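You operate a simulated robot arm through the tools that you are given. There is no shell and no other tool.

The job below is to be done with a simulated two-armed robot. You get a single attempt, and the scene is never put back.

## Task
Shim the loose plate level and leave the spirit level on it.
Fine: The gauge window names the shim's colour. Raise the lifting lever, push that shim in, lower the lever; the other shims stay out, wheel and wheel lock stay as set, the level lies lengthwise with its bubble between the lines. Nothing is dropped, pinched or knocked over.
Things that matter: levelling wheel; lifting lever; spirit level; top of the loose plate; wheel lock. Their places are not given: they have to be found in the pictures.

It is judged by the outcome, as a careful person would: the job done as asked, and still so three seconds after it is handed in. It fails if anything else is knocked over, pushed out of place, dropped, spilled or broken.

## Robot
Two 6-joint arms with fingered hands on one trunk that stands fixed in place. Base frame: the origin is at the foot of the trunk, x ahead of it, y to its left, z up. Lengths are in cm, angles in degrees, forces in N, time in s.
The left shoulder is at [2, 15.7, 82.9], the right one opposite. With the tool pointing down near the work surface each hand reaches from about 22 to 78 cm from the base axis, measured 20 degrees to its own side. Payload 4.1 kg a hand.
Tool frame (each hand has its own): the origin (TCP) lies between the finger pads and is the grasp point; the fingertips stand 3.3 cm ahead of it; z points along the fingers, y is the line along which they close. The gripper opens to 11.2 cm. The gripper's body begins 3.9 cm behind the TCP. The gripper is a hand of 4 fingers: y runs from the thumb to the fingers, the wrist lies at [-1.6, -11.8, -20] in the tool frame, and closing takes about 1.5 s.
Orientation is that of the tool frame in the base frame, as [roll, pitch, yaw] about the fixed x, y, z axes, in that order (R = Rz(yaw) Ry(pitch) Rx(roll)). With the fingers straight down and the wrist toward the robot, the tool's x, y and z point along [0, 1, 0], [1, 0, 0] and [0, 0, -1] of the base frame.

## Interface
- The arms move only by the tool jog_arm. It takes "left_increments", "right_increments" or both (then of equal length, played together; a hand with none holds still); each is a list of rows, each a list of 3 entries, a list of its own where there are three numbers: the shift along the base's x, y, z in cm, then the turn, a rotation vector about the base's x, y, z in degrees, then the gripper command, from -1 (shut) to 1 (fully open), values between in proportion. In form: [[[dx, dy, dz], [ax, ay, az], grip], ...]. A call has 1 to 20 rows; each row shifts and turns the commanded pose from where the row before left it. Each row takes 0.2 s and may step no farther than 5 cm and 8.6 degrees from the row before; otherwise, or with a gripper value out of range, the whole call is refused. Where a pose cannot be reached the arm comes as near as it can. A force on the tool above 90 N (or 10 N above the force at the start of the call, whichever is more), or a blocked arm, ends the call early, and 0.2 s more pass. The fingers move at their own pace (about 7.2 cm/s each) and stop on an object; they squeeze with about 27 N. The grip force told is the motor's: it shows also when the fingers shut on nothing. Time passes only in rows, and 0.2 s behind the last, so rows that do not move let the fingers close. The reply holds the time, the measured pose of the TCP, the force on the tool along the base axes, the opening and the grip force, in the units named above and with some noise, with the torque about the TCP (base axes, N m) and any sound that the robot's microphone picked up.
- Cameras (640 x 400 px; columns grow to the right, rows downward): "scene" is now at [2.72, 1.55, 143.79]; the picture's right is [0.06, -1.00, 0.00], its down [-0.85, -0.05, -0.53] and it looks along [0.53, 0.03, -0.85] (base axes); focal length 330 px, centre (320, 200). "left" rides on the left gripper at [-6.6, -8.9, -13] in its tool frame; the picture's right is [-0.79, -0.29, 0.54], its down [0.55, -0.71, 0.44] and it looks along [0.26, 0.64, 0.72] (tool axes); focal length 247 px, centre (320, 200). "right" rides on the right gripper at [6.6, -8.9, -13] in its tool frame; the picture's right is [-0.79, 0.29, -0.54], its down [-0.55, -0.71, 0.44] and it looks along [-0.26, 0.64, 0.72] (tool axes); focal length 247 px, centre (320, 200).
- grab_frame(camera): a new picture of that camera. It takes no simulated time.
- grasp_type(shape, hand): the hand has 4 fingers and takes this shape, open, in about a second: jaw (thumb against the fingers, like two jaws); tri (thumb and two fingers); tip (a fingertip pinch); poke (one finger out to press); point (the index stretched); flat (the hand flat); cup (the hand cupped); fist (a fist). The gripper value then closes the fingers along that shape, each until it touches; the sizes above hold for jaw. It gives what a move gives, with no picture.
- turn_head(pan, tilt): turns the head with the scene camera to pan (to the left, within 86 degrees either way) and tilt (down, from -29 to 69), counted from straight ahead of the robot. It gives what a move gives.
- pixel_to_xyz(camera, pixels): there is no depth. For up to 12 entries [column, row, z] of the newest picture of that camera ("zoom" is the newest enlarged one), the place [x, y] in the base frame at which the ray of that pixel passes the height z, good to about 0.2 cm, but the place of the scene camera against the robot may be out by one fixed shift of up to 2.5 cm in any direction. It takes no simulated time.
- close_up(camera, box): a new picture of the part [left, top, right, bottom] of that camera's present view, enlarged. It takes no simulated time.
- job_done(): hands the job in; it is judged then, once.

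Open the grippers and draw the arms clear of the work before you hand the job in, unless the task says otherwise.

The tools are called after "Emit:" as name(argument=value, ...) on one line, values as JSON. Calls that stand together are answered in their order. jog_arm: Moves the arms, as the interface text tells. Its arguments: {"type":"object","properties":{"left_increments":{"type":"array"},"right_increments":{"type":"array"}},"required":[]} The other tools are called the same way: grasp_type (shape, hand) gives the hand a shape; turn_head (pan, tilt) turns the head that bears the scene camera; grab_frame (camera) takes a picture; pixel_to_xyz (camera, pixels) gives the place at which the rays of pixels pass given heights; close_up (camera, box) takes an enlarged picture of a part of a camera's view; job_done () hands the job in.

At the start:

```text
time_s: 0.0
left_tool_pos: [47.12, 25.45, 73.78]
left_ee_rot: [-180.0, 0.0, 90.1]
left_force: [-0.3, 0.2, 0.1]
left_torque: [-0.02, 0.0, 0.01]
left_width: 11.16
left_grip_force: 0.0
left_shape: jaw
right_tool_pos: [57.94, -19.26, 82.68]
right_ee_rot: [-180.0, 0.0, 90.0]
right_force: [0.8, 0.4, 0.5]
right_torque: [-0.01, 0.01, -0.05]
right_width: 11.15
right_grip_force: 0.1
right_shape: jaw
head pan, tilt: [3.7, 58.0]
```

scene: 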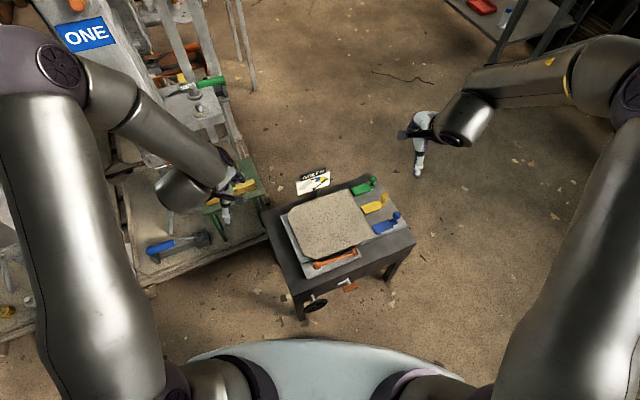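
right: 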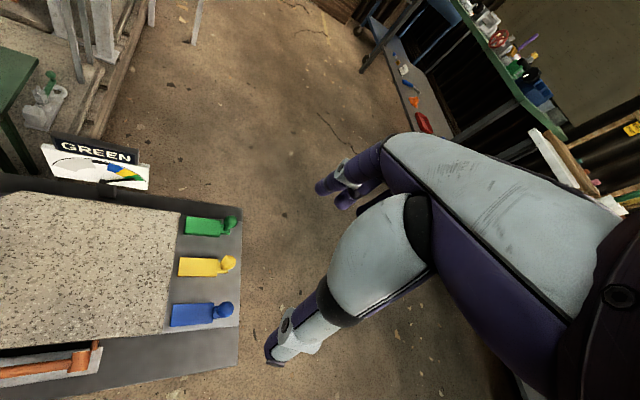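
left: 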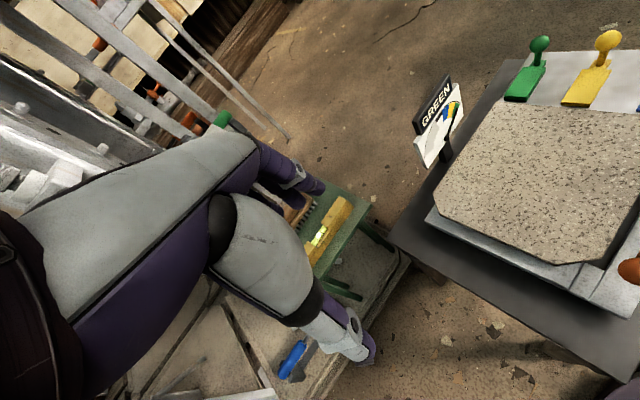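

The pictures show a plate on a small table around scene pixel (330,225), a gauge card reading GREEN, three shims (green, yellow, blue) and a yellow spirit level on a green stand to the left. I take enlarged views to see details.

Emit:
close_up(camera="scene", box=[250, 150, 430, 330])

Emit:
close_up(camera="scene", box=[140, 140, 290, 270])

Emit:
close_up(camera="right", box=[0, 120, 260, 400])

Emit:
close_up(camera="left", box=[270, 0, 640, 400])

```text
2.22 times, centred on (340, 240) of scene
```

zoom: 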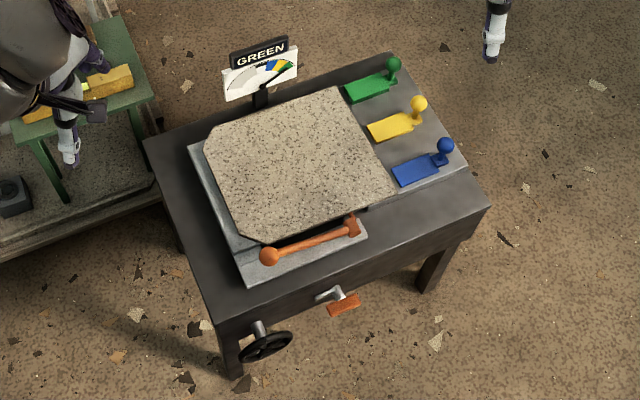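

```text
3.08 times, centred on (215, 205) of scene
```

zoom: 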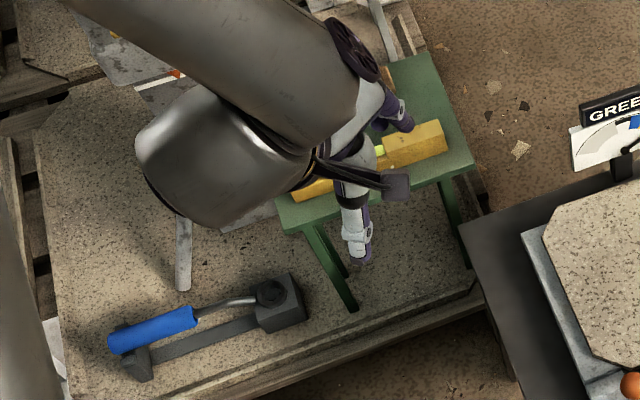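

```text
1.43 times, centred on (130, 260) of right
```

zoom: 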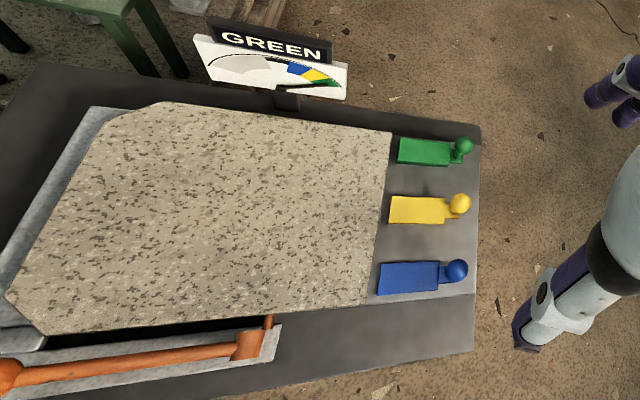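

```text
1.00 times, centred on (455, 200) of left (not enlarged: the box is as wide or as high as the picture)
```

zoom: 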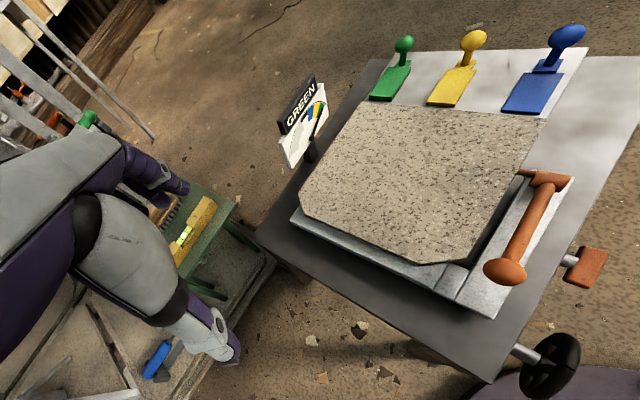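

The gauge reads GREEN. I now triangulate common features (green knob, plate corners, lever knob) from the left and right hand cameras by asking rays at two heights.

Emit:
pixel_to_xyz(camera="right", pixels=[[231, 222, 40], [231, 222, 70], [228, 262, 40], [228, 262, 70], [224, 310, 40], [224, 310, 70], [183, 212, 40], [183, 212, 70], [163, 335, 40], [163, 335, 70], [80, 360, 40], [80, 360, 70]])

Emit:
pixel_to_xyz(camera="left", pixels=[[540, 43, 40], [540, 43, 70], [608, 40, 40], [608, 40, 70], [522, 97, 40], [522, 97, 70], [440, 200, 40], [440, 200, 70], [632, 272, 40], [632, 272, 70], [345, 205, 40], [345, 205, 70]])

Emit:
pixel_to_xyz(camera="scene", pixels=[[371, 180, 40], [371, 180, 70], [378, 199, 40], [378, 199, 70], [385, 214, 40], [385, 214, 70], [325, 262, 40], [325, 262, 70], [345, 175, 40], [345, 175, 70], [361, 240, 40], [361, 240, 70]])

```text
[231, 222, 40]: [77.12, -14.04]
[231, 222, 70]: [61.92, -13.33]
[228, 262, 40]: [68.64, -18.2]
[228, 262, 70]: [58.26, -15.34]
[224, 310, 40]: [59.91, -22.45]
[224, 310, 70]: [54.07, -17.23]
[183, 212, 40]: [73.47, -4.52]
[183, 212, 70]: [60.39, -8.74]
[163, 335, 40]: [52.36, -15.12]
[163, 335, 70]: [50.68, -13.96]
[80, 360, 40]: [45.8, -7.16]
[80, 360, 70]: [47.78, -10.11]
```

```text
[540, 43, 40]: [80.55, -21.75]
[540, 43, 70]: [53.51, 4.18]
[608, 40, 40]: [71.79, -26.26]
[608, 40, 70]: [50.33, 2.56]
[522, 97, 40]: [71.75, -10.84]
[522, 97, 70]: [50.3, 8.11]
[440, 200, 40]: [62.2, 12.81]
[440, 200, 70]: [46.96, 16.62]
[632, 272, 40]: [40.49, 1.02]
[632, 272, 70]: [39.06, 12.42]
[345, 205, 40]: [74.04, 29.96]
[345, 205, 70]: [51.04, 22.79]
```

```text
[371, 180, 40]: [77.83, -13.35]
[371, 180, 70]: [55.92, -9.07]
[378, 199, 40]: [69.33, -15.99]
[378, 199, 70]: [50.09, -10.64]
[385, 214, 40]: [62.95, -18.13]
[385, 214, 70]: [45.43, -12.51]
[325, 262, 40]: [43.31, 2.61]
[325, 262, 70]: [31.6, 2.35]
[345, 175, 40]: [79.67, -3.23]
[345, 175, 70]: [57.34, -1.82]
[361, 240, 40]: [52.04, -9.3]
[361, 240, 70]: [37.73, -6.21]
```

Triangulation puts the green knob near (72.4, -13.8, 49) and the table is yawed. I take tighter close-ups of the lever, shims and gauge to understand the mechanism.

Emit:
close_up(camera="scene", box=[285, 230, 375, 320])

Emit:
close_up(camera="scene", box=[330, 165, 420, 245])

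Emit:
close_up(camera="right", box=[140, 190, 270, 340])

Emit:
close_up(camera="left", box=[400, 140, 640, 400])

Emit:
close_up(camera="left", box=[270, 160, 390, 290])

```text
4.44 times, centred on (330, 275) of scene
```

zoom: 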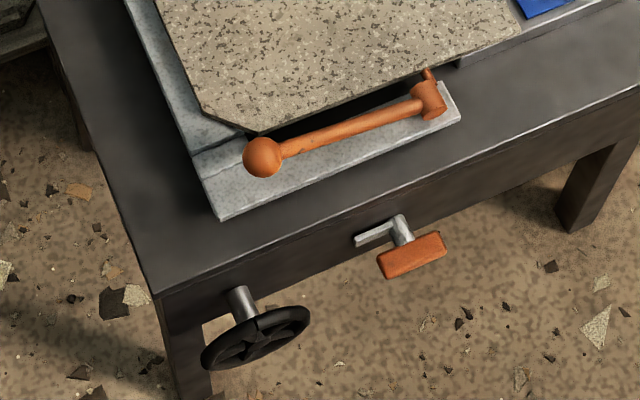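

```text
5.00 times, centred on (375, 205) of scene
```

zoom: 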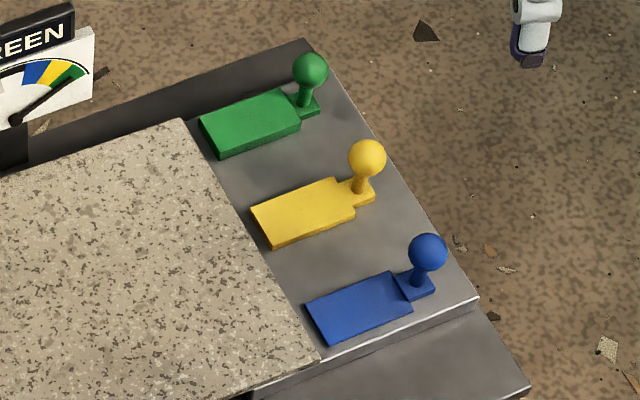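

```text
2.67 times, centred on (205, 265) of right
```

zoom: 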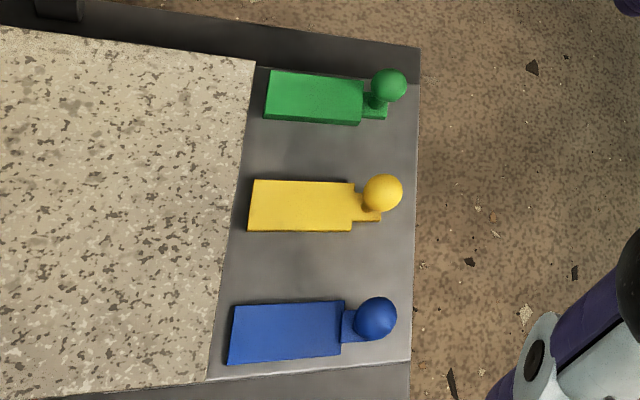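

```text
1.54 times, centred on (520, 270) of left
```

zoom: 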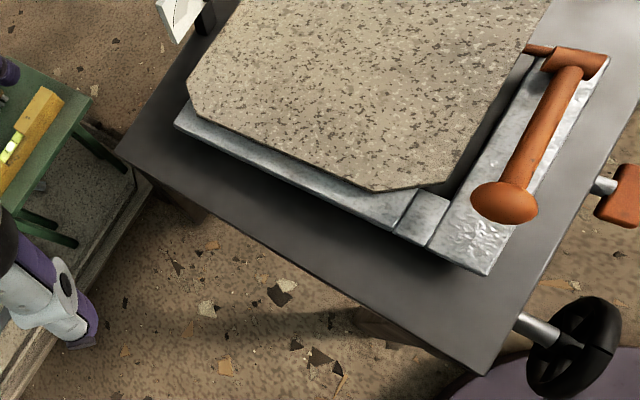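

```text
3.08 times, centred on (330, 225) of left
```

zoom: 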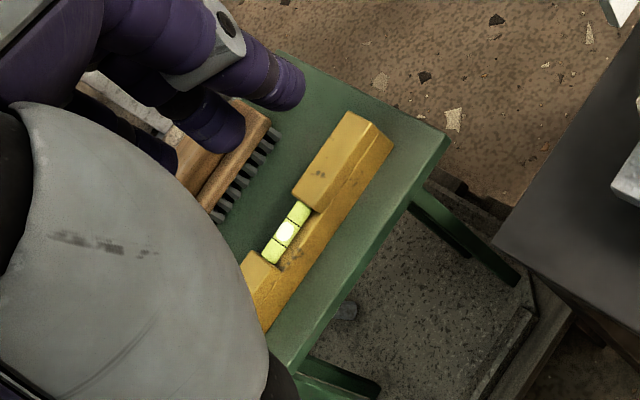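

Lever hub sits at the right end with its shaft going under the plate, so the knob at left swings up about the table's depth axis. I take the wide left close-up again so I can triangulate blue knob, lever knob, plate corners.

Emit:
close_up(camera="left", box=[270, 0, 640, 400])

Emit:
pixel_to_xyz(camera="zoom", pixels=[[567, 36, 40], [567, 36, 50], [505, 272, 40], [505, 272, 50], [545, 118, 40], [545, 118, 50], [366, 104, 40], [366, 104, 50], [550, 178, 40], [550, 178, 50], [573, 177, 40], [573, 177, 50]])

Emit:
close_up(camera="right", box=[0, 60, 200, 400])

Emit:
close_up(camera="right", box=[0, 250, 150, 400])

```text
1.00 times, centred on (455, 200) of left (not enlarged: the box is as wide or as high as the picture)
```

zoom: 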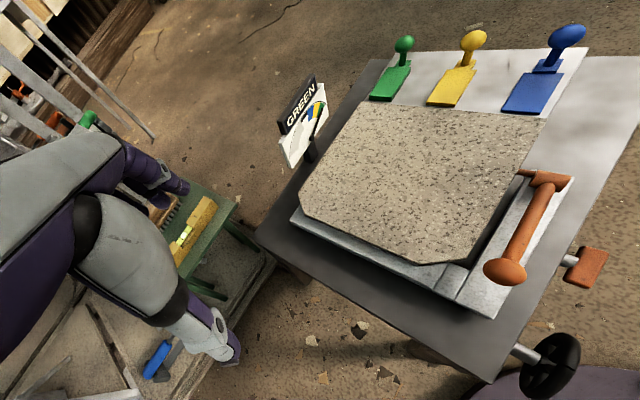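

```text
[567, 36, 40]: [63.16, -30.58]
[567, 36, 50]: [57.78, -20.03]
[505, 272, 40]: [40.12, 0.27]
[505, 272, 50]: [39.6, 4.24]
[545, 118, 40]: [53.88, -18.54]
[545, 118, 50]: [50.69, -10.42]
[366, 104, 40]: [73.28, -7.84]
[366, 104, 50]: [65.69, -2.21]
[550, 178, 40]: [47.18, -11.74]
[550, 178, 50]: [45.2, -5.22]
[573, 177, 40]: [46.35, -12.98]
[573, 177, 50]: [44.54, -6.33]
```

```text
1.18 times, centred on (100, 230) of right
```

zoom: 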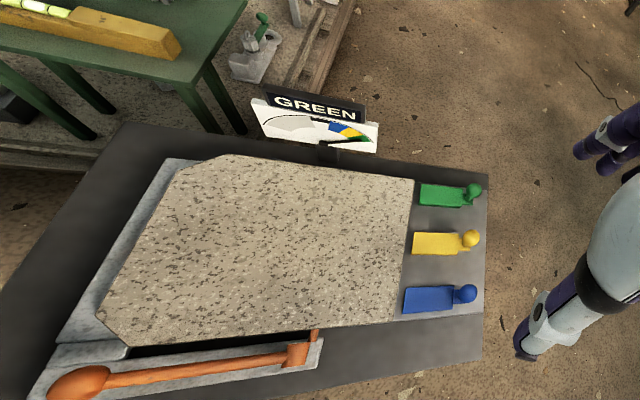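

```text
2.67 times, centred on (75, 325) of right
```

zoom: 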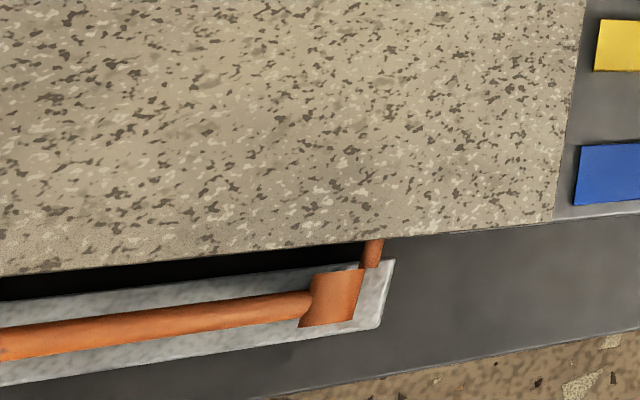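

The zooms can see beyond the frame's edge, so I use a right-camera zoom for the lever knob, plate corners and the level for triangulation.

Emit:
close_up(camera="right", box=[0, 60, 200, 400])

Emit:
pixel_to_xyz(camera="zoom", pixels=[[466, 293, 40], [466, 293, 50], [80, 384, 40], [80, 384, 50], [402, 319, 40], [402, 319, 50], [413, 180, 40], [413, 180, 50], [298, 355, 40], [298, 355, 50], [230, 155, 40], [230, 155, 50]])

Emit:
close_up(camera="right", box=[-60, 0, 60, 200])

Emit:
close_up(camera="right", box=[0, 0, 100, 160])

```text
1.18 times, centred on (100, 230) of right
```

zoom: 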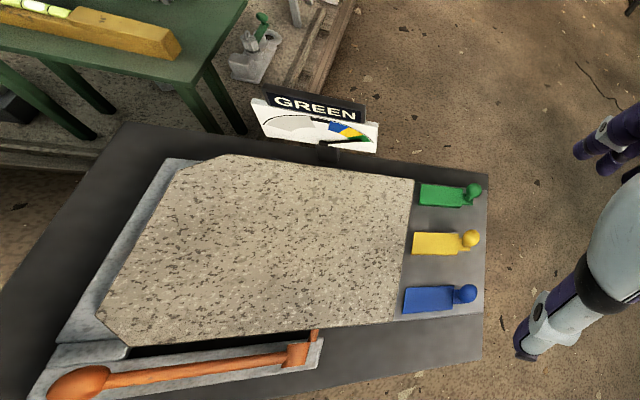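

```text
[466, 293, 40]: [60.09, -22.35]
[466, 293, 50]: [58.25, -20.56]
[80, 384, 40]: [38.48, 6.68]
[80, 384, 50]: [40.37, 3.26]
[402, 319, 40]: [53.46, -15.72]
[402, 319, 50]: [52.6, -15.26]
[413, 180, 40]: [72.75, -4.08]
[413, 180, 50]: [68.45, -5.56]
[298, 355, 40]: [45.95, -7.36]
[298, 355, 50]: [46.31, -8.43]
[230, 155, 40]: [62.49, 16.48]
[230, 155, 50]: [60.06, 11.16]
```

```text
refused: -60 is not a number from 0 to 640
```

```text
2.50 times, centred on (50, 80) of right
```

zoom: 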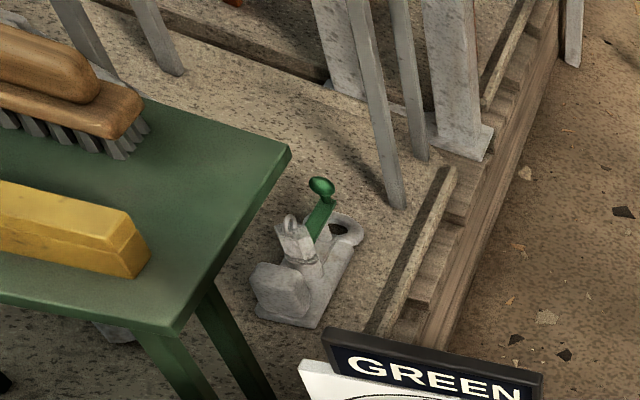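

Triangulated: green knob ≈ (72.4,-13.8,49.2), yellow ≈ (65.3,-17.3,49.3), blue ≈ (58.2,-20.7,49.4), lever knob ≈ (39.9,3.7,48.7), lever hub ≈ (46.1,-8,46); table yaw ≈ 26°. I bring both hands above their targets (high), turned by 26°, for better views.

Emit:
jog_arm(left_increments=[[[-1.2, -3.4, -1.3], [0, 0, 4.33], 1], [[-1.2, -3.4, -1.3], [0, 0, 4.33], 1], [[-1.2, -3.4, -1.3], [0, 0, 4.33], 1], [[-1.2, -3.4, -1.3], [0, 0, 4.33], 1], [[-1.2, -3.4, -1.3], [0, 0, 4.33], 1], [[-1.2, -3.4, -1.3], [0, 0, 4.33], 1]], right_increments=[[[2.0, 0.6, -3.0], [0, 0, 4.33], 1], [[2.0, 0.6, -3.0], [0, 0, 4.33], 1], [[2.0, 0.6, -3.0], [0, 0, 4.33], 1], [[2.0, 0.6, -3.0], [0, 0, 4.33], 1], [[2.0, 0.6, -3.0], [0, 0, 4.33], 1], [[2.0, 0.6, -3.0], [0, 0, 4.33], 1]])

Emit:
grab_frame(camera="scene")

Emit:
grab_frame(camera="right")

Emit:
grab_frame(camera="left")

```text
time_s: 1.4
left_tool_pos: [39.99, 5.04, 65.87]
left_ee_rot: [-180.0, 0.1, 116.2]
left_force: [-0.4, 0.7, 0.7]
left_torque: [-0.04, 0.01, -0.01]
left_width: 11.17
left_grip_force: 0.0
left_shape: jaw
right_tool_pos: [63.52, -10.84, 68.5]
right_ee_rot: [179.8, 0.5, 112.8]
right_force: [-0.1, -0.3, 0.5]
right_torque: [-0.06, 0.0, -0.04]
right_width: 11.17
right_grip_force: 0.1
right_shape: jaw
right hand out of reach, approached as far as the arm can: row 4, 5, 6
head pan, tilt: [3.7, 58.0]
```

```text
taken
```

scene: 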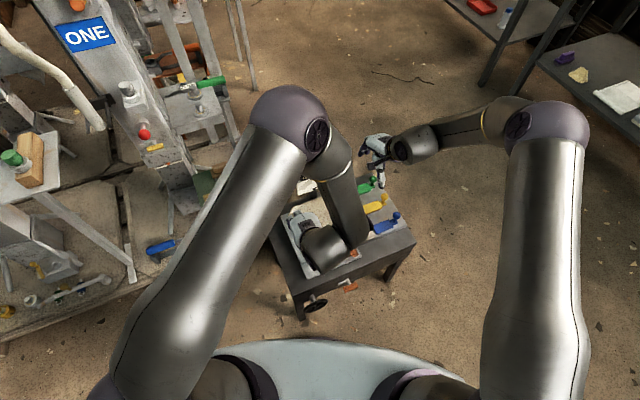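

```text
taken
```

right: 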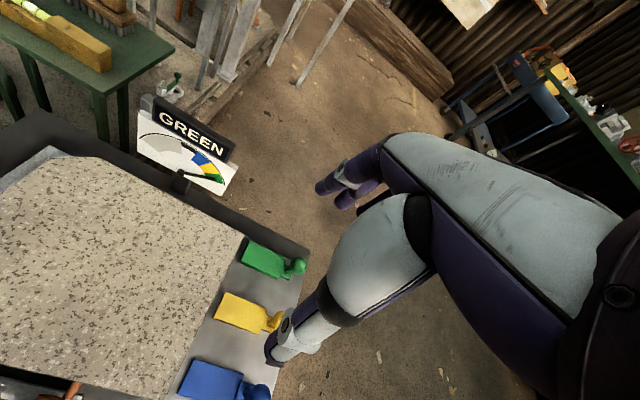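

```text
taken
```

left: 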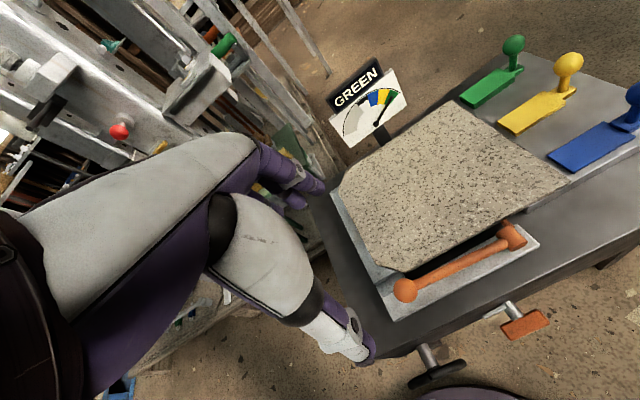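

The right hand's last rows were out of reach in that yaw; it stands at (63.5,-10.8,68.5). The left view now shows lever knob (405,291), hub (513,236), plate corners; I zoom and query rays from both hands.

Emit:
close_up(camera="left", box=[330, 170, 570, 390])

Emit:
close_up(camera="left", box=[420, 20, 640, 200])

Emit:
close_up(camera="right", box=[150, 200, 320, 400])

Emit:
pixel_to_xyz(camera="left", pixels=[[405, 291, 40], [405, 291, 50], [513, 236, 40], [513, 236, 50], [568, 182, 40], [568, 182, 50], [457, 103, 40], [457, 103, 50], [514, 45, 40], [514, 45, 50], [568, 63, 40], [568, 63, 50]])

Emit:
pixel_to_xyz(camera="right", pixels=[[298, 267, 40], [298, 267, 50], [274, 322, 40], [274, 322, 50], [243, 238, 40], [243, 238, 50], [258, 392, 40], [258, 392, 50], [309, 248, 40], [309, 248, 50]])

```text
1.82 times, centred on (450, 280) of left
```

zoom: 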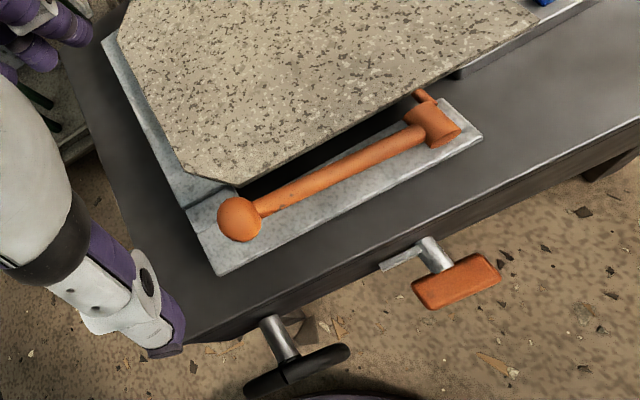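

```text
2.22 times, centred on (530, 110) of left
```

zoom: 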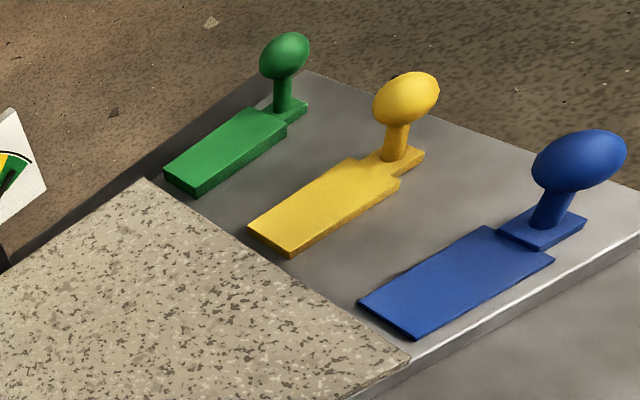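

```text
2.00 times, centred on (235, 300) of right
```

zoom: 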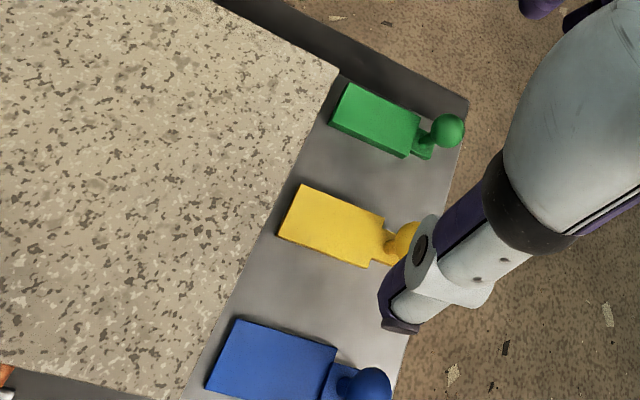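

```text
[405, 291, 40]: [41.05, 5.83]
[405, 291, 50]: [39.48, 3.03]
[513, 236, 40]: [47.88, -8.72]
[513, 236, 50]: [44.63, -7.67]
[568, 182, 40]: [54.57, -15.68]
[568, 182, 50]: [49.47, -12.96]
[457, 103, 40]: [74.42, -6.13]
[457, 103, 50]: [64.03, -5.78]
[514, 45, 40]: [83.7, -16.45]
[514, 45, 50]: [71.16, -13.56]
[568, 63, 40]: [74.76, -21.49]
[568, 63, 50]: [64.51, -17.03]
```

```text
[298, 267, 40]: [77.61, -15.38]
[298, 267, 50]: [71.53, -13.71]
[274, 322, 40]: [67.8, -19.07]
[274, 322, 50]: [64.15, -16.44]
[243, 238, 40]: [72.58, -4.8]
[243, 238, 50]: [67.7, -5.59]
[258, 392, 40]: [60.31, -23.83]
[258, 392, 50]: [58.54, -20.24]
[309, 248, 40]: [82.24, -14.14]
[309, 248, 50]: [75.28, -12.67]
```

Lever knob ≈ (39.7,3.5,48.2), green knob ≈ (71.9,-13.8,49.4). I turn the right hand back toward yaw 90 to regain reach and query the shim/plate corners meanwhile.

Emit:
pixel_to_xyz(camera="left", pixels=[[474, 108, 40], [474, 108, 50], [507, 81, 40], [507, 81, 50], [600, 172, 40], [600, 172, 50], [548, 222, 40], [548, 222, 50], [538, 246, 40], [538, 246, 50]])

Emit:
pixel_to_xyz(camera="right", pixels=[[240.5, 263, 40], [240.5, 263, 50], [167, 397, 40], [167, 397, 50]])

Emit:
jog_arm(right_increments=[[[0, 0, 0], [0, 0, -7], 1], [[0, 0, 0], [0, 0, -7], 1], [[0, 0, 0], [0, 0, -7], 1], [[0, 0, 0], [0, 0, 0], 1]])

```text
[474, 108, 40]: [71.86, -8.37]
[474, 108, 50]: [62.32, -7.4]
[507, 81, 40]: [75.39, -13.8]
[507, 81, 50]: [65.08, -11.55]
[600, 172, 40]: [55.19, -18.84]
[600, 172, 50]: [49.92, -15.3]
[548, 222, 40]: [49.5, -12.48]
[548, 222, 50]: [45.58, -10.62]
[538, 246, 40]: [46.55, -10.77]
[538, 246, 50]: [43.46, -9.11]
```

```text
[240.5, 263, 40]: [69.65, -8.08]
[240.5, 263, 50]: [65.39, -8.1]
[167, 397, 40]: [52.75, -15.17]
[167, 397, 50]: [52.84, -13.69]
```

```text
time_s: 2.4
left_tool_pos: [39.81, 4.95, 65.87]
left_ee_rot: [-180.0, 0.0, 116.0]
left_force: [-0.1, -1.3, -0.2]
left_torque: [0.02, -0.03, -0.01]
left_width: 11.17
left_grip_force: 0.1
left_shape: jaw
right_tool_pos: [63.09, -10.8, 68.4]
right_ee_rot: [-179.7, 0.2, 94.5]
right_force: [0.2, 0.2, -0.3]
right_torque: [-0.01, 0.0, 0.02]
right_width: 11.15
right_grip_force: 0.1
right_shape: jaw
right hand out of reach, approached as far as the arm can: row 1
head pan, tilt: [3.7, 58.0]
```

The right hand is at yaw 94.5 now. I test reach by moving it toward a point above the green knob, (71.5,-14,58), staying well above the knobs.

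Emit:
jog_arm(right_increments=[[[2.1, -0.8, -2.6], [0, 0, 0], 1], [[2.1, -0.8, -2.6], [0, 0, 0], 1], [[2.1, -0.8, -2.6], [0, 0, 0], 1], [[2.1, -0.8, -2.6], [0, 0, 0], 1], [[0, 0, 0], [0, 0, 0], 1]])

Emit:
grab_frame(camera="right")

Emit:
grab_frame(camera="scene")

```text
time_s: 3.6
left_tool_pos: [39.91, 5.03, 65.92]
left_ee_rot: [180.0, 0.0, 115.9]
left_force: [-0.2, 0.2, -0.5]
left_torque: [0.0, 0.0, 0.03]
left_width: 11.16
left_grip_force: 0.2
left_shape: jaw
right_tool_pos: [71.42, -14.02, 57.99]
right_ee_rot: [-179.7, 0.1, 94.6]
right_force: [0.6, 0.9, 0.5]
right_torque: [-0.02, 0.01, -0.01]
right_width: 11.16
right_grip_force: 0.1
right_shape: jaw
head pan, tilt: [3.7, 58.0]
```

```text
taken
```

right: 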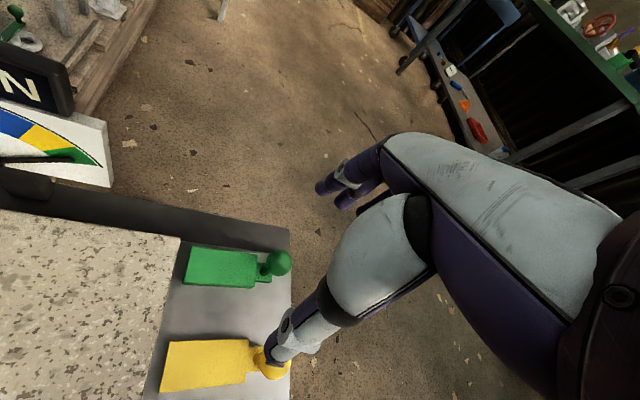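

```text
taken
```

scene: 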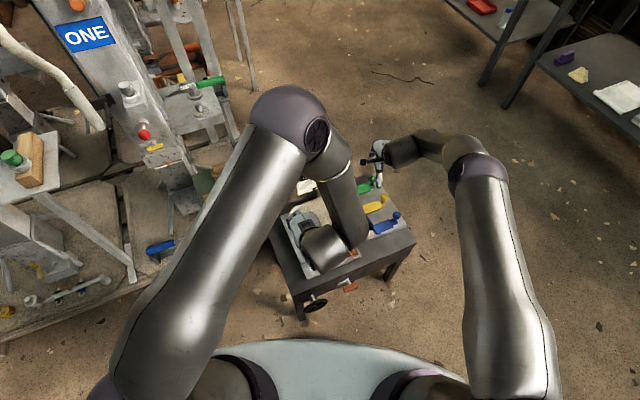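

The pose (71.4,-14.0,58.0) is reachable. I query rays from this new low right view for green knob (277,263), plate corner (180,238), shim corners and zoom.

Emit:
pixel_to_xyz(camera="right", pixels=[[277, 263, 40], [277, 263, 50], [180, 238, 40], [180, 238, 50], [182, 284, 40], [182, 284, 50], [254, 288, 40], [254, 288, 50], [289, 228, 40], [289, 228, 50]])

Emit:
close_up(camera="right", box=[120, 210, 310, 400])

Emit:
close_up(camera="left", box=[420, 20, 640, 200])

```text
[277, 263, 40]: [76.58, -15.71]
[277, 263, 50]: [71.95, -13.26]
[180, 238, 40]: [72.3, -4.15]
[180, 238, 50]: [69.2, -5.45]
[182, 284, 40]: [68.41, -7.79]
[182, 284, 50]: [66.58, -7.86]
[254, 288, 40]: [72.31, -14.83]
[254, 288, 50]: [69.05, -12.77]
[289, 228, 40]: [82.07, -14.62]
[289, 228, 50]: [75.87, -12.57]
```

```text
2.11 times, centred on (215, 305) of right
```

zoom: 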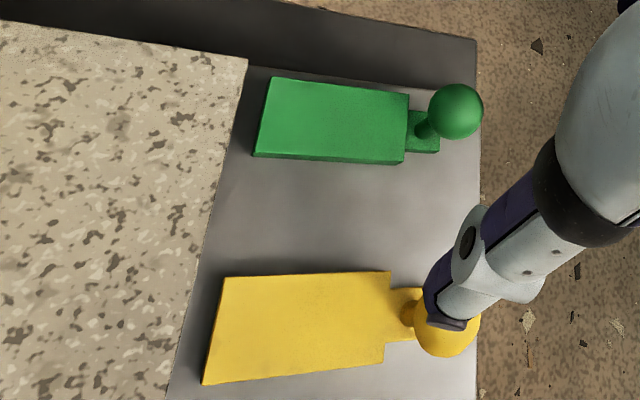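

```text
2.22 times, centred on (530, 110) of left
```

zoom: 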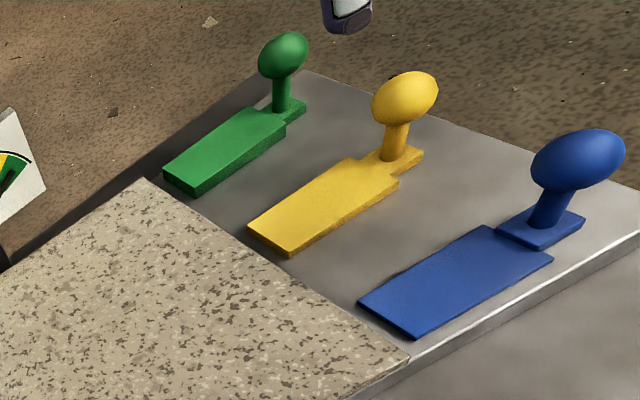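

The left-view plate corner sits at zoom (140,178) → (449,100), so I re-query it, plus the tray's right corners seen there.

Emit:
pixel_to_xyz(camera="left", pixels=[[449, 100, 40], [449, 100, 50], [570.5, 180, 40], [570.5, 180, 50], [571, 187, 40], [571, 187, 50], [526, 53, 40], [526, 53, 50], [513, 72, 40], [513, 72, 50]])

Emit:
pixel_to_xyz(camera="zoom", pixels=[[408, 355, 40], [408, 355, 50], [298, 70, 40], [298, 70, 50], [196, 197, 40], [196, 197, 50], [287, 130, 40], [287, 130, 50]])

```text
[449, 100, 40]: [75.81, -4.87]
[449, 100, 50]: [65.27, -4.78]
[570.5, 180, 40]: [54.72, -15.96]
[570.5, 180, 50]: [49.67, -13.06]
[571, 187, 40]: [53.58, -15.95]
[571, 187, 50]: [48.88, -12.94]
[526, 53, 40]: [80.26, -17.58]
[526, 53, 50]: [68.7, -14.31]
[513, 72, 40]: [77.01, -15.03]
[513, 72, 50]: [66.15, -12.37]
```

```text
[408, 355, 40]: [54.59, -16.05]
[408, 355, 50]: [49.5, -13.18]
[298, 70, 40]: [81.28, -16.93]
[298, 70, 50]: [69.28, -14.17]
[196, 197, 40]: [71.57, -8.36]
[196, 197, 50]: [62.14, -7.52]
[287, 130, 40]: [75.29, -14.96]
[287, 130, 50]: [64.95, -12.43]
```

Consistent now: tray top z≈44.2, plate right edge ≈0.5 cm above it, shim body ~6.8 cm long, green ball ≈ (72.4,-13.8,49.1). Next I bring the left hand over the lever knob (39.75,3.55) at z≈57 with a half-open grip and look; the right hand waits but rises a bit clear.

Emit:
jog_arm(left_increments=[[[-0.1, -0.7, -3.0], [0, 0, 0], 0], [[0, -0.7, -3.0], [0, 0, 0], 0], [[0, 0, -2.5], [0, 0, 0], 0], [[0, 0, 0], [0, 0, 0], 0]])

Emit:
grab_frame(camera="left")

Emit:
close_up(camera="scene", box=[260, 170, 430, 330])

```text
time_s: 4.6
left_tool_pos: [39.77, 3.63, 57.42]
left_ee_rot: [180.0, 0.1, 116.0]
left_force: [-0.4, -0.2, 0.6]
left_torque: [0.0, 0.01, -0.04]
left_width: 5.66
left_grip_force: 0.1
left_shape: jaw
right_tool_pos: [71.5, -13.99, 57.88]
right_ee_rot: [-179.6, 0.1, 94.6]
right_force: [-0.2, 0.5, 0.1]
right_torque: [0.01, 0.01, 0.01]
right_width: 11.18
right_grip_force: 0.0
right_shape: jaw
head pan, tilt: [3.7, 58.0]
```

```text
taken
```

left: 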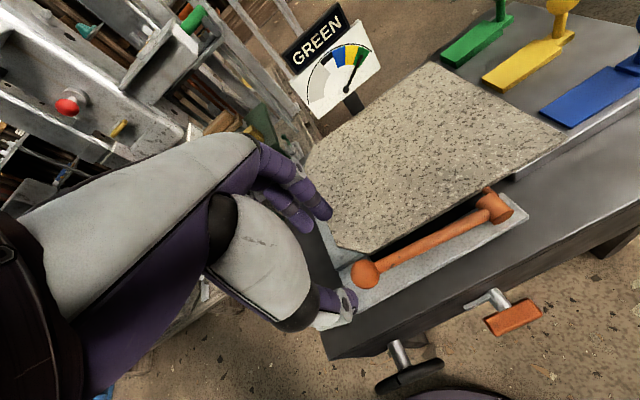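

```text
2.50 times, centred on (345, 250) of scene
```

zoom: 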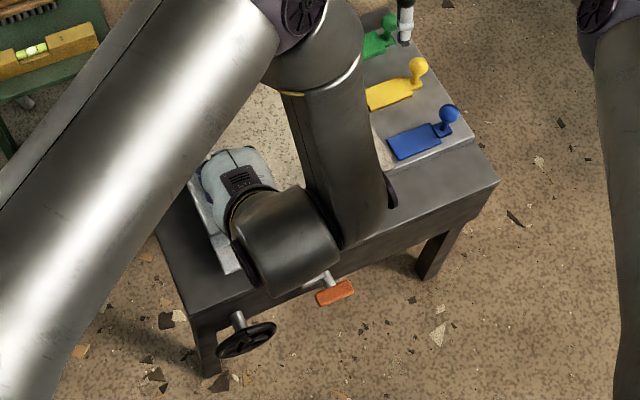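

The ball is at (365,273), exactly where the left fingers' line meets it (predicted (364,275)). I lower the left hand 7.4 cm so the pads straddle the ball.

Emit:
jog_arm(left_increments=[[[0, 0, -2.5], [0, 0, 0], 0], [[0, 0, -2.5], [0, 0, 0], 0], [[0, 0, -1.5], [0, 0, 0], 0], [[0, 0, -0.9], [0, 0, 0], 0], [[0, 0, 0], [0, 0, 0], 0]])

Emit:
grab_frame(camera="left")

Emit:
close_up(camera="left", box=[260, 170, 460, 340])

```text
time_s: 5.8
left_tool_pos: [39.88, 3.64, 50.08]
left_ee_rot: [180.0, 0.1, 116.0]
left_force: [0.6, 0.2, 0.8]
left_torque: [0.03, 0.0, 0.01]
left_width: 5.63
left_grip_force: 0.0
left_shape: jaw
right_tool_pos: [71.43, -14.0, 57.98]
right_ee_rot: [-179.7, 0.1, 94.7]
right_force: [-0.2, -0.9, -0.1]
right_torque: [0.02, -0.01, -0.02]
right_width: 11.19
right_grip_force: 0.1
right_shape: jaw
head pan, tilt: [3.7, 58.0]
```

```text
taken
```

left: 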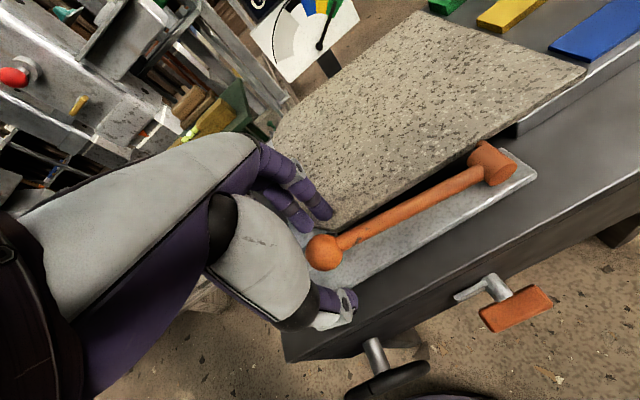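

```text
2.35 times, centred on (360, 255) of left
```

zoom: 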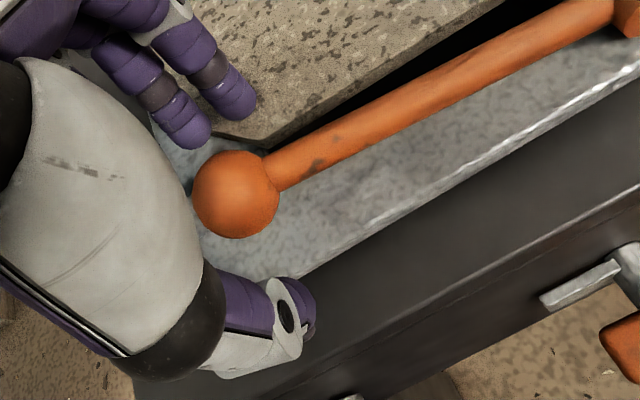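

The ball (323,252) lies midway between the two fingers (310,215) and the thumb (335,305). I close the left gripper on it without moving.

Emit:
jog_arm(left_increments=[[[0, 0, 0], [0, 0, 0], -0.4], [[0, 0, 0], [0, 0, 0], -0.6], [[0, 0, 0], [0, 0, 0], -0.8], [[0, 0, 0], [0, 0, 0], -1], [[0, 0, 0], [0, 0, 0], -1], [[0, 0, 0], [0, 0, 0], -1]])

Emit:
close_up(camera="left", box=[260, 170, 460, 340])

```text
time_s: 7.2
left_tool_pos: [39.8, 3.64, 50.01]
left_ee_rot: [-179.9, -0.1, 115.9]
left_force: [-3.2, -4.0, -5.3]
left_torque: [-0.09, 0.04, -0.03]
left_width: 1.96
left_grip_force: 27.0
left_shape: jaw
right_tool_pos: [71.47, -13.94, 57.92]
right_ee_rot: [-179.7, 0.2, 94.6]
right_force: [0.1, 0.3, -0.6]
right_torque: [0.01, -0.03, 0.0]
right_width: 11.17
right_grip_force: 0.0
right_shape: jaw
head pan, tilt: [3.7, 58.0]
```

```text
2.35 times, centred on (360, 255) of left
```

zoom: 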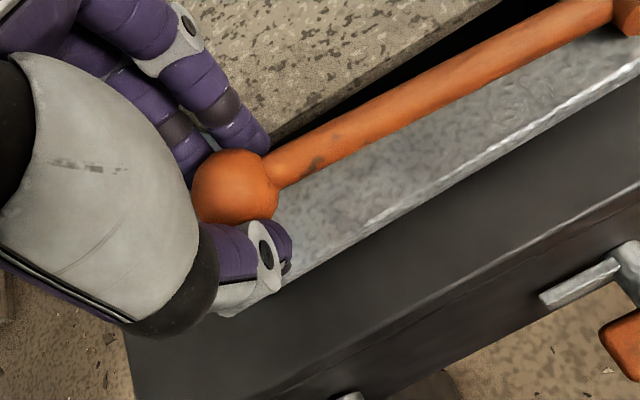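

The grip holds the ball (width 1.96, 27 N). I raise the knob along its arc about the hub (46.1,-8.1,45.5), first from ~11.5° to 25°, watching the force.

Emit:
jog_arm(left_increments=[[[0.09, -0.17, 0.8], [0, 0, 0], -1], [[0.09, -0.16, 0.57], [0, 0, 0], -1], [[0.08, -0.16, 0.56], [0, 0, 0], -1], [[0.11, -0.2, 0.55], [0, 0, 0], -1], [[0.11, -0.2, 0.54], [0, 0, 0], -1]])

Emit:
grab_frame(camera="left")

Emit:
close_up(camera="right", box=[0, 200, 300, 400])

```text
time_s: 8.4
left_tool_pos: [40.24, 2.84, 53.06]
left_ee_rot: [-180.0, -0.1, 116.0]
left_force: [-2.6, -0.1, -7.5]
left_torque: [0.18, 0.17, 0.01]
left_width: 1.96
left_grip_force: 27.0
left_shape: jaw
right_tool_pos: [71.52, -14.0, 57.95]
right_ee_rot: [-179.7, 0.1, 94.7]
right_force: [0.8, 0.5, -0.5]
right_torque: [0.01, -0.02, 0.03]
right_width: 11.17
right_grip_force: 0.1
right_shape: jaw
head pan, tilt: [3.7, 58.0]
```

```text
taken
```

left: 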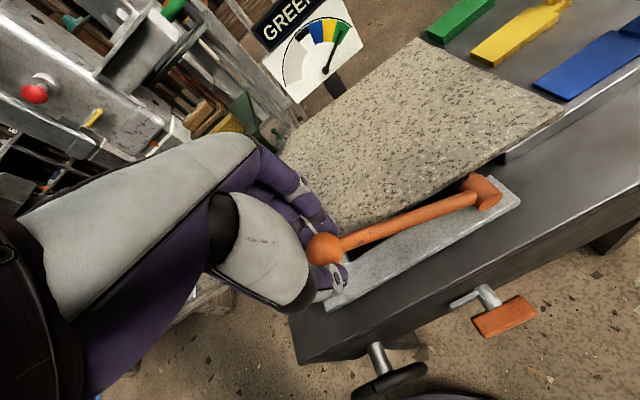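

```text
2.00 times, centred on (150, 300) of right
```

zoom: 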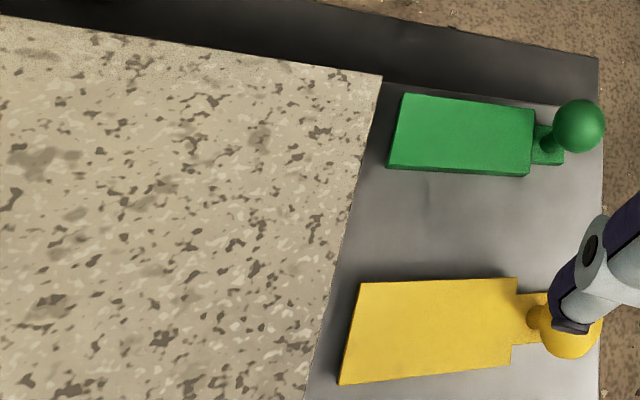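

The lever follows with about 7.5 N. I continue the arc from 25° to 45°.

Emit:
jog_arm(left_increments=[[[0.127, -0.238, 0.525], [0, 0, 0], -1], [[0.127, -0.238, 0.525], [0, 0, 0], -1], [[0.15, -0.282, 0.5], [0, 0, 0], -1], [[0.15, -0.282, 0.5], [0, 0, 0], -1], [[0.169, -0.318, 0.465], [0, 0, 0], -1], [[0.169, -0.318, 0.465], [0, 0, 0], -1], [[0.188, -0.353, 0.435], [0, 0, 0], -1], [[0.188, -0.353, 0.435], [0, 0, 0], -1]])

Emit:
grab_frame(camera="left")

Emit:
close_up(camera="right", box=[0, 200, 300, 400])

```text
time_s: 10.2
left_tool_pos: [41.46, 0.27, 56.93]
left_ee_rot: [-179.9, 0.1, 115.9]
left_force: [-8.7, 0.5, -8.2]
left_torque: [0.25, 0.36, 0.04]
left_width: 1.97
left_grip_force: 27.2
left_shape: jaw
right_tool_pos: [71.42, -13.96, 57.84]
right_ee_rot: [-179.7, 0.0, 94.7]
right_force: [-0.4, 0.2, 0.2]
right_torque: [0.04, -0.01, 0.0]
right_width: 11.17
right_grip_force: 0.1
right_shape: jaw
head pan, tilt: [3.7, 58.0]
```

```text
taken
```

left: 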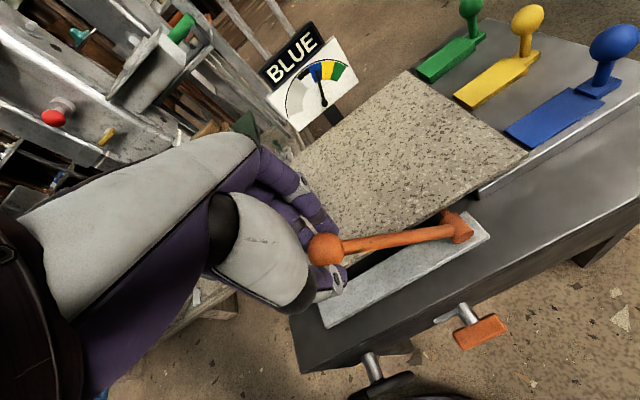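

```text
2.00 times, centred on (150, 300) of right
```

zoom: 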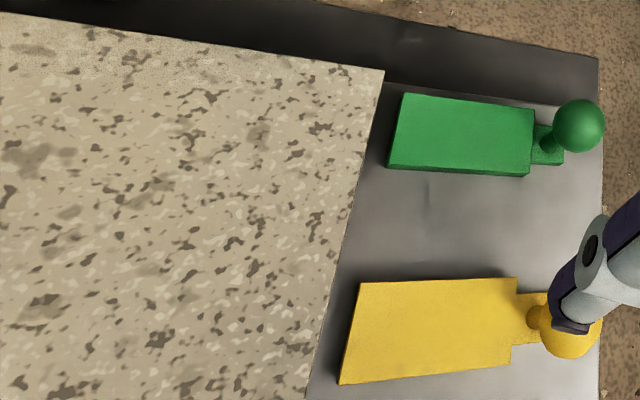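

The gauge window changes as the plate lifts (now BLUE) – it read GREEN at rest, which is the valid reading for the shim. Side force -8.7 N in x says my arc is slightly off; I correct it by 0.1 cm and continue the arc to about 60°.

Emit:
jog_arm(left_increments=[[[0.1, -0.43, 0.4], [0, 0, 0], -1], [[0.17, -0.38, 0.4], [0, 0, 0], -1], [[0.2, -0.41, 0.36], [0, 0, 0], -1], [[0.2, -0.41, 0.36], [0, 0, 0], -1], [[0.21, -0.44, 0.32], [0, 0, 0], -1], [[0.21, -0.44, 0.32], [0, 0, 0], -1]])

Emit:
grab_frame(camera="left")

Emit:
grab_frame(camera="right")

```text
time_s: 11.6
left_tool_pos: [42.61, -2.03, 59.04]
left_ee_rot: [180.0, -0.1, 116.0]
left_force: [0.6, 3.0, -15.1]
left_torque: [0.26, 0.15, -0.03]
left_width: 1.9
left_grip_force: 26.4
left_shape: jaw
right_tool_pos: [71.44, -13.84, 57.96]
right_ee_rot: [-179.7, 0.0, 94.7]
right_force: [0.5, -0.5, -0.2]
right_torque: [-0.02, -0.01, -0.03]
right_width: 11.2
right_grip_force: 0.0
right_shape: jaw
head pan, tilt: [3.7, 58.0]
```

```text
taken
```

left: 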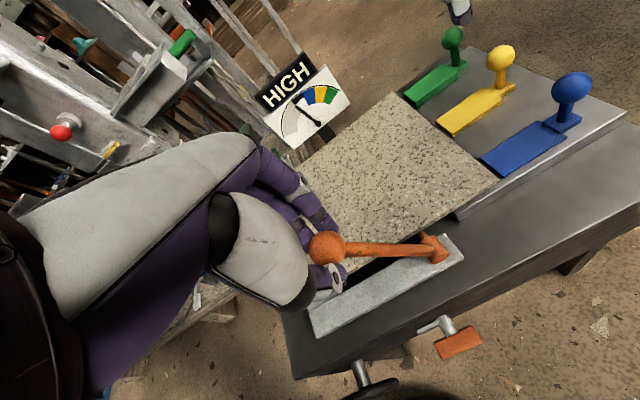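

```text
taken
```

right: 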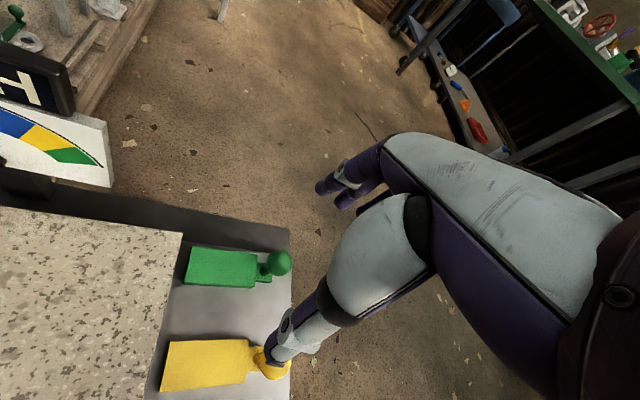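

The gauge now says HIGH, so the plate is above level; downward load 15 N. I raise the lever some more, from ~60° to ~70°, to find clearance or its stop.

Emit:
jog_arm(left_increments=[[[0.23, -0.47, 0.27], [0, 0, 0], -1], [[0.23, -0.47, 0.27], [0, 0, 0], -1], [[0.24, -0.49, 0.23], [0, 0, 0], -1], [[0.24, -0.49, 0.23], [0, 0, 0], -1]])

Emit:
grab_frame(camera="left")

Emit:
close_up(camera="left", box=[380, 10, 640, 280])

```text
time_s: 12.6
left_tool_pos: [43.64, -4.0, 60.11]
left_ee_rot: [-179.8, 0.0, 116.0]
left_force: [1.4, 5.7, -16.1]
left_torque: [0.34, 0.13, -0.01]
left_width: 1.84
left_grip_force: 27.2
left_shape: jaw
right_tool_pos: [71.48, -13.98, 57.82]
right_ee_rot: [-179.7, 0.1, 94.8]
right_force: [0.7, -0.3, -0.7]
right_torque: [0.0, -0.01, 0.02]
right_width: 11.18
right_grip_force: 0.0
right_shape: jaw
head pan, tilt: [3.7, 58.0]
```

```text
taken
```

left: 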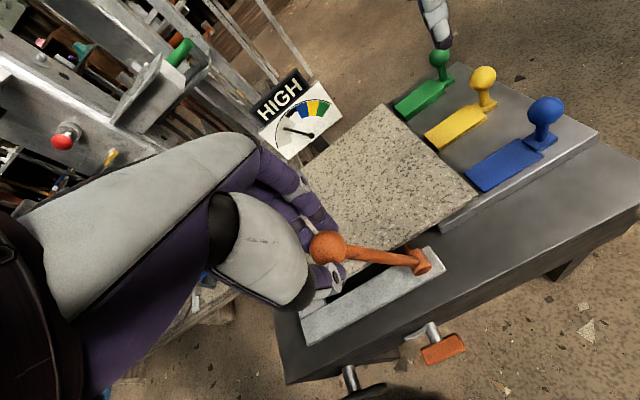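

```text
1.48 times, centred on (510, 145) of left
```

zoom: 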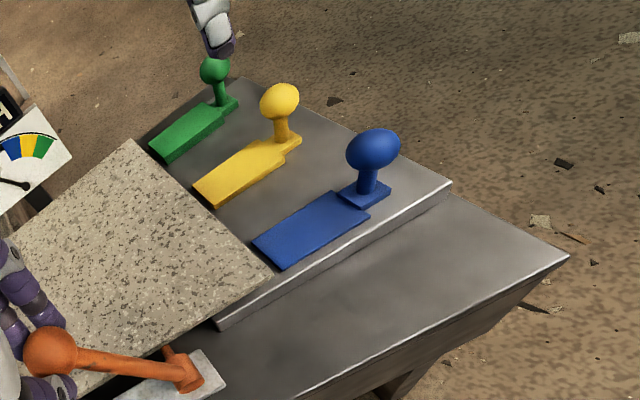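

The grip width shrank to 1.84 and the ball sits ~0.5 cm nearer the fingertips, so my arc was slightly too high (the lever pulls the hand inward). I continue with a flatter path toward ~80°, adding little height, to relax that.

Emit:
jog_arm(left_increments=[[[0.2, -0.41, -0.1], [0, 0, 0], -1], [[0.2, -0.41, 0.0], [0, 0, 0], -1], [[0.2, -0.41, 0.05], [0, 0, 0], -1]])

Emit:
close_up(camera="left", box=[250, 60, 510, 330])

Emit:
grab_frame(camera="right")

```text
time_s: 13.4
left_tool_pos: [44.27, -5.3, 60.19]
left_ee_rot: [180.0, 0.1, 116.0]
left_force: [-5.5, 8.7, 12.6]
left_torque: [0.39, 0.22, 0.1]
left_width: 1.98
left_grip_force: 26.9
left_shape: jaw
right_tool_pos: [71.43, -13.97, 57.96]
right_ee_rot: [-179.6, 0.1, 94.7]
right_force: [-0.5, -0.1, 0.8]
right_torque: [-0.03, 0.0, 0.0]
right_width: 11.19
right_grip_force: 0.1
right_shape: jaw
head pan, tilt: [3.7, 58.0]
```

```text
1.48 times, centred on (380, 195) of left
```

zoom: 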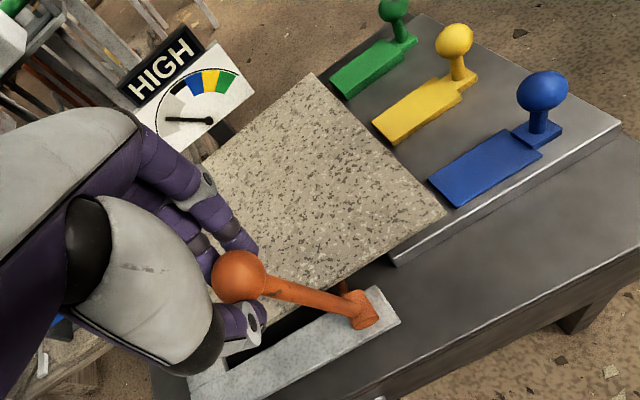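

```text
taken
```

right: 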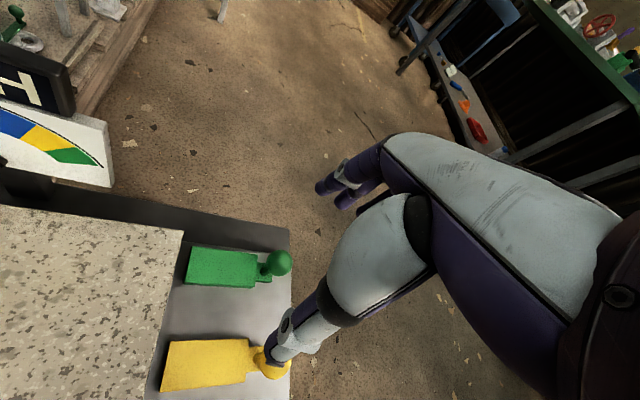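

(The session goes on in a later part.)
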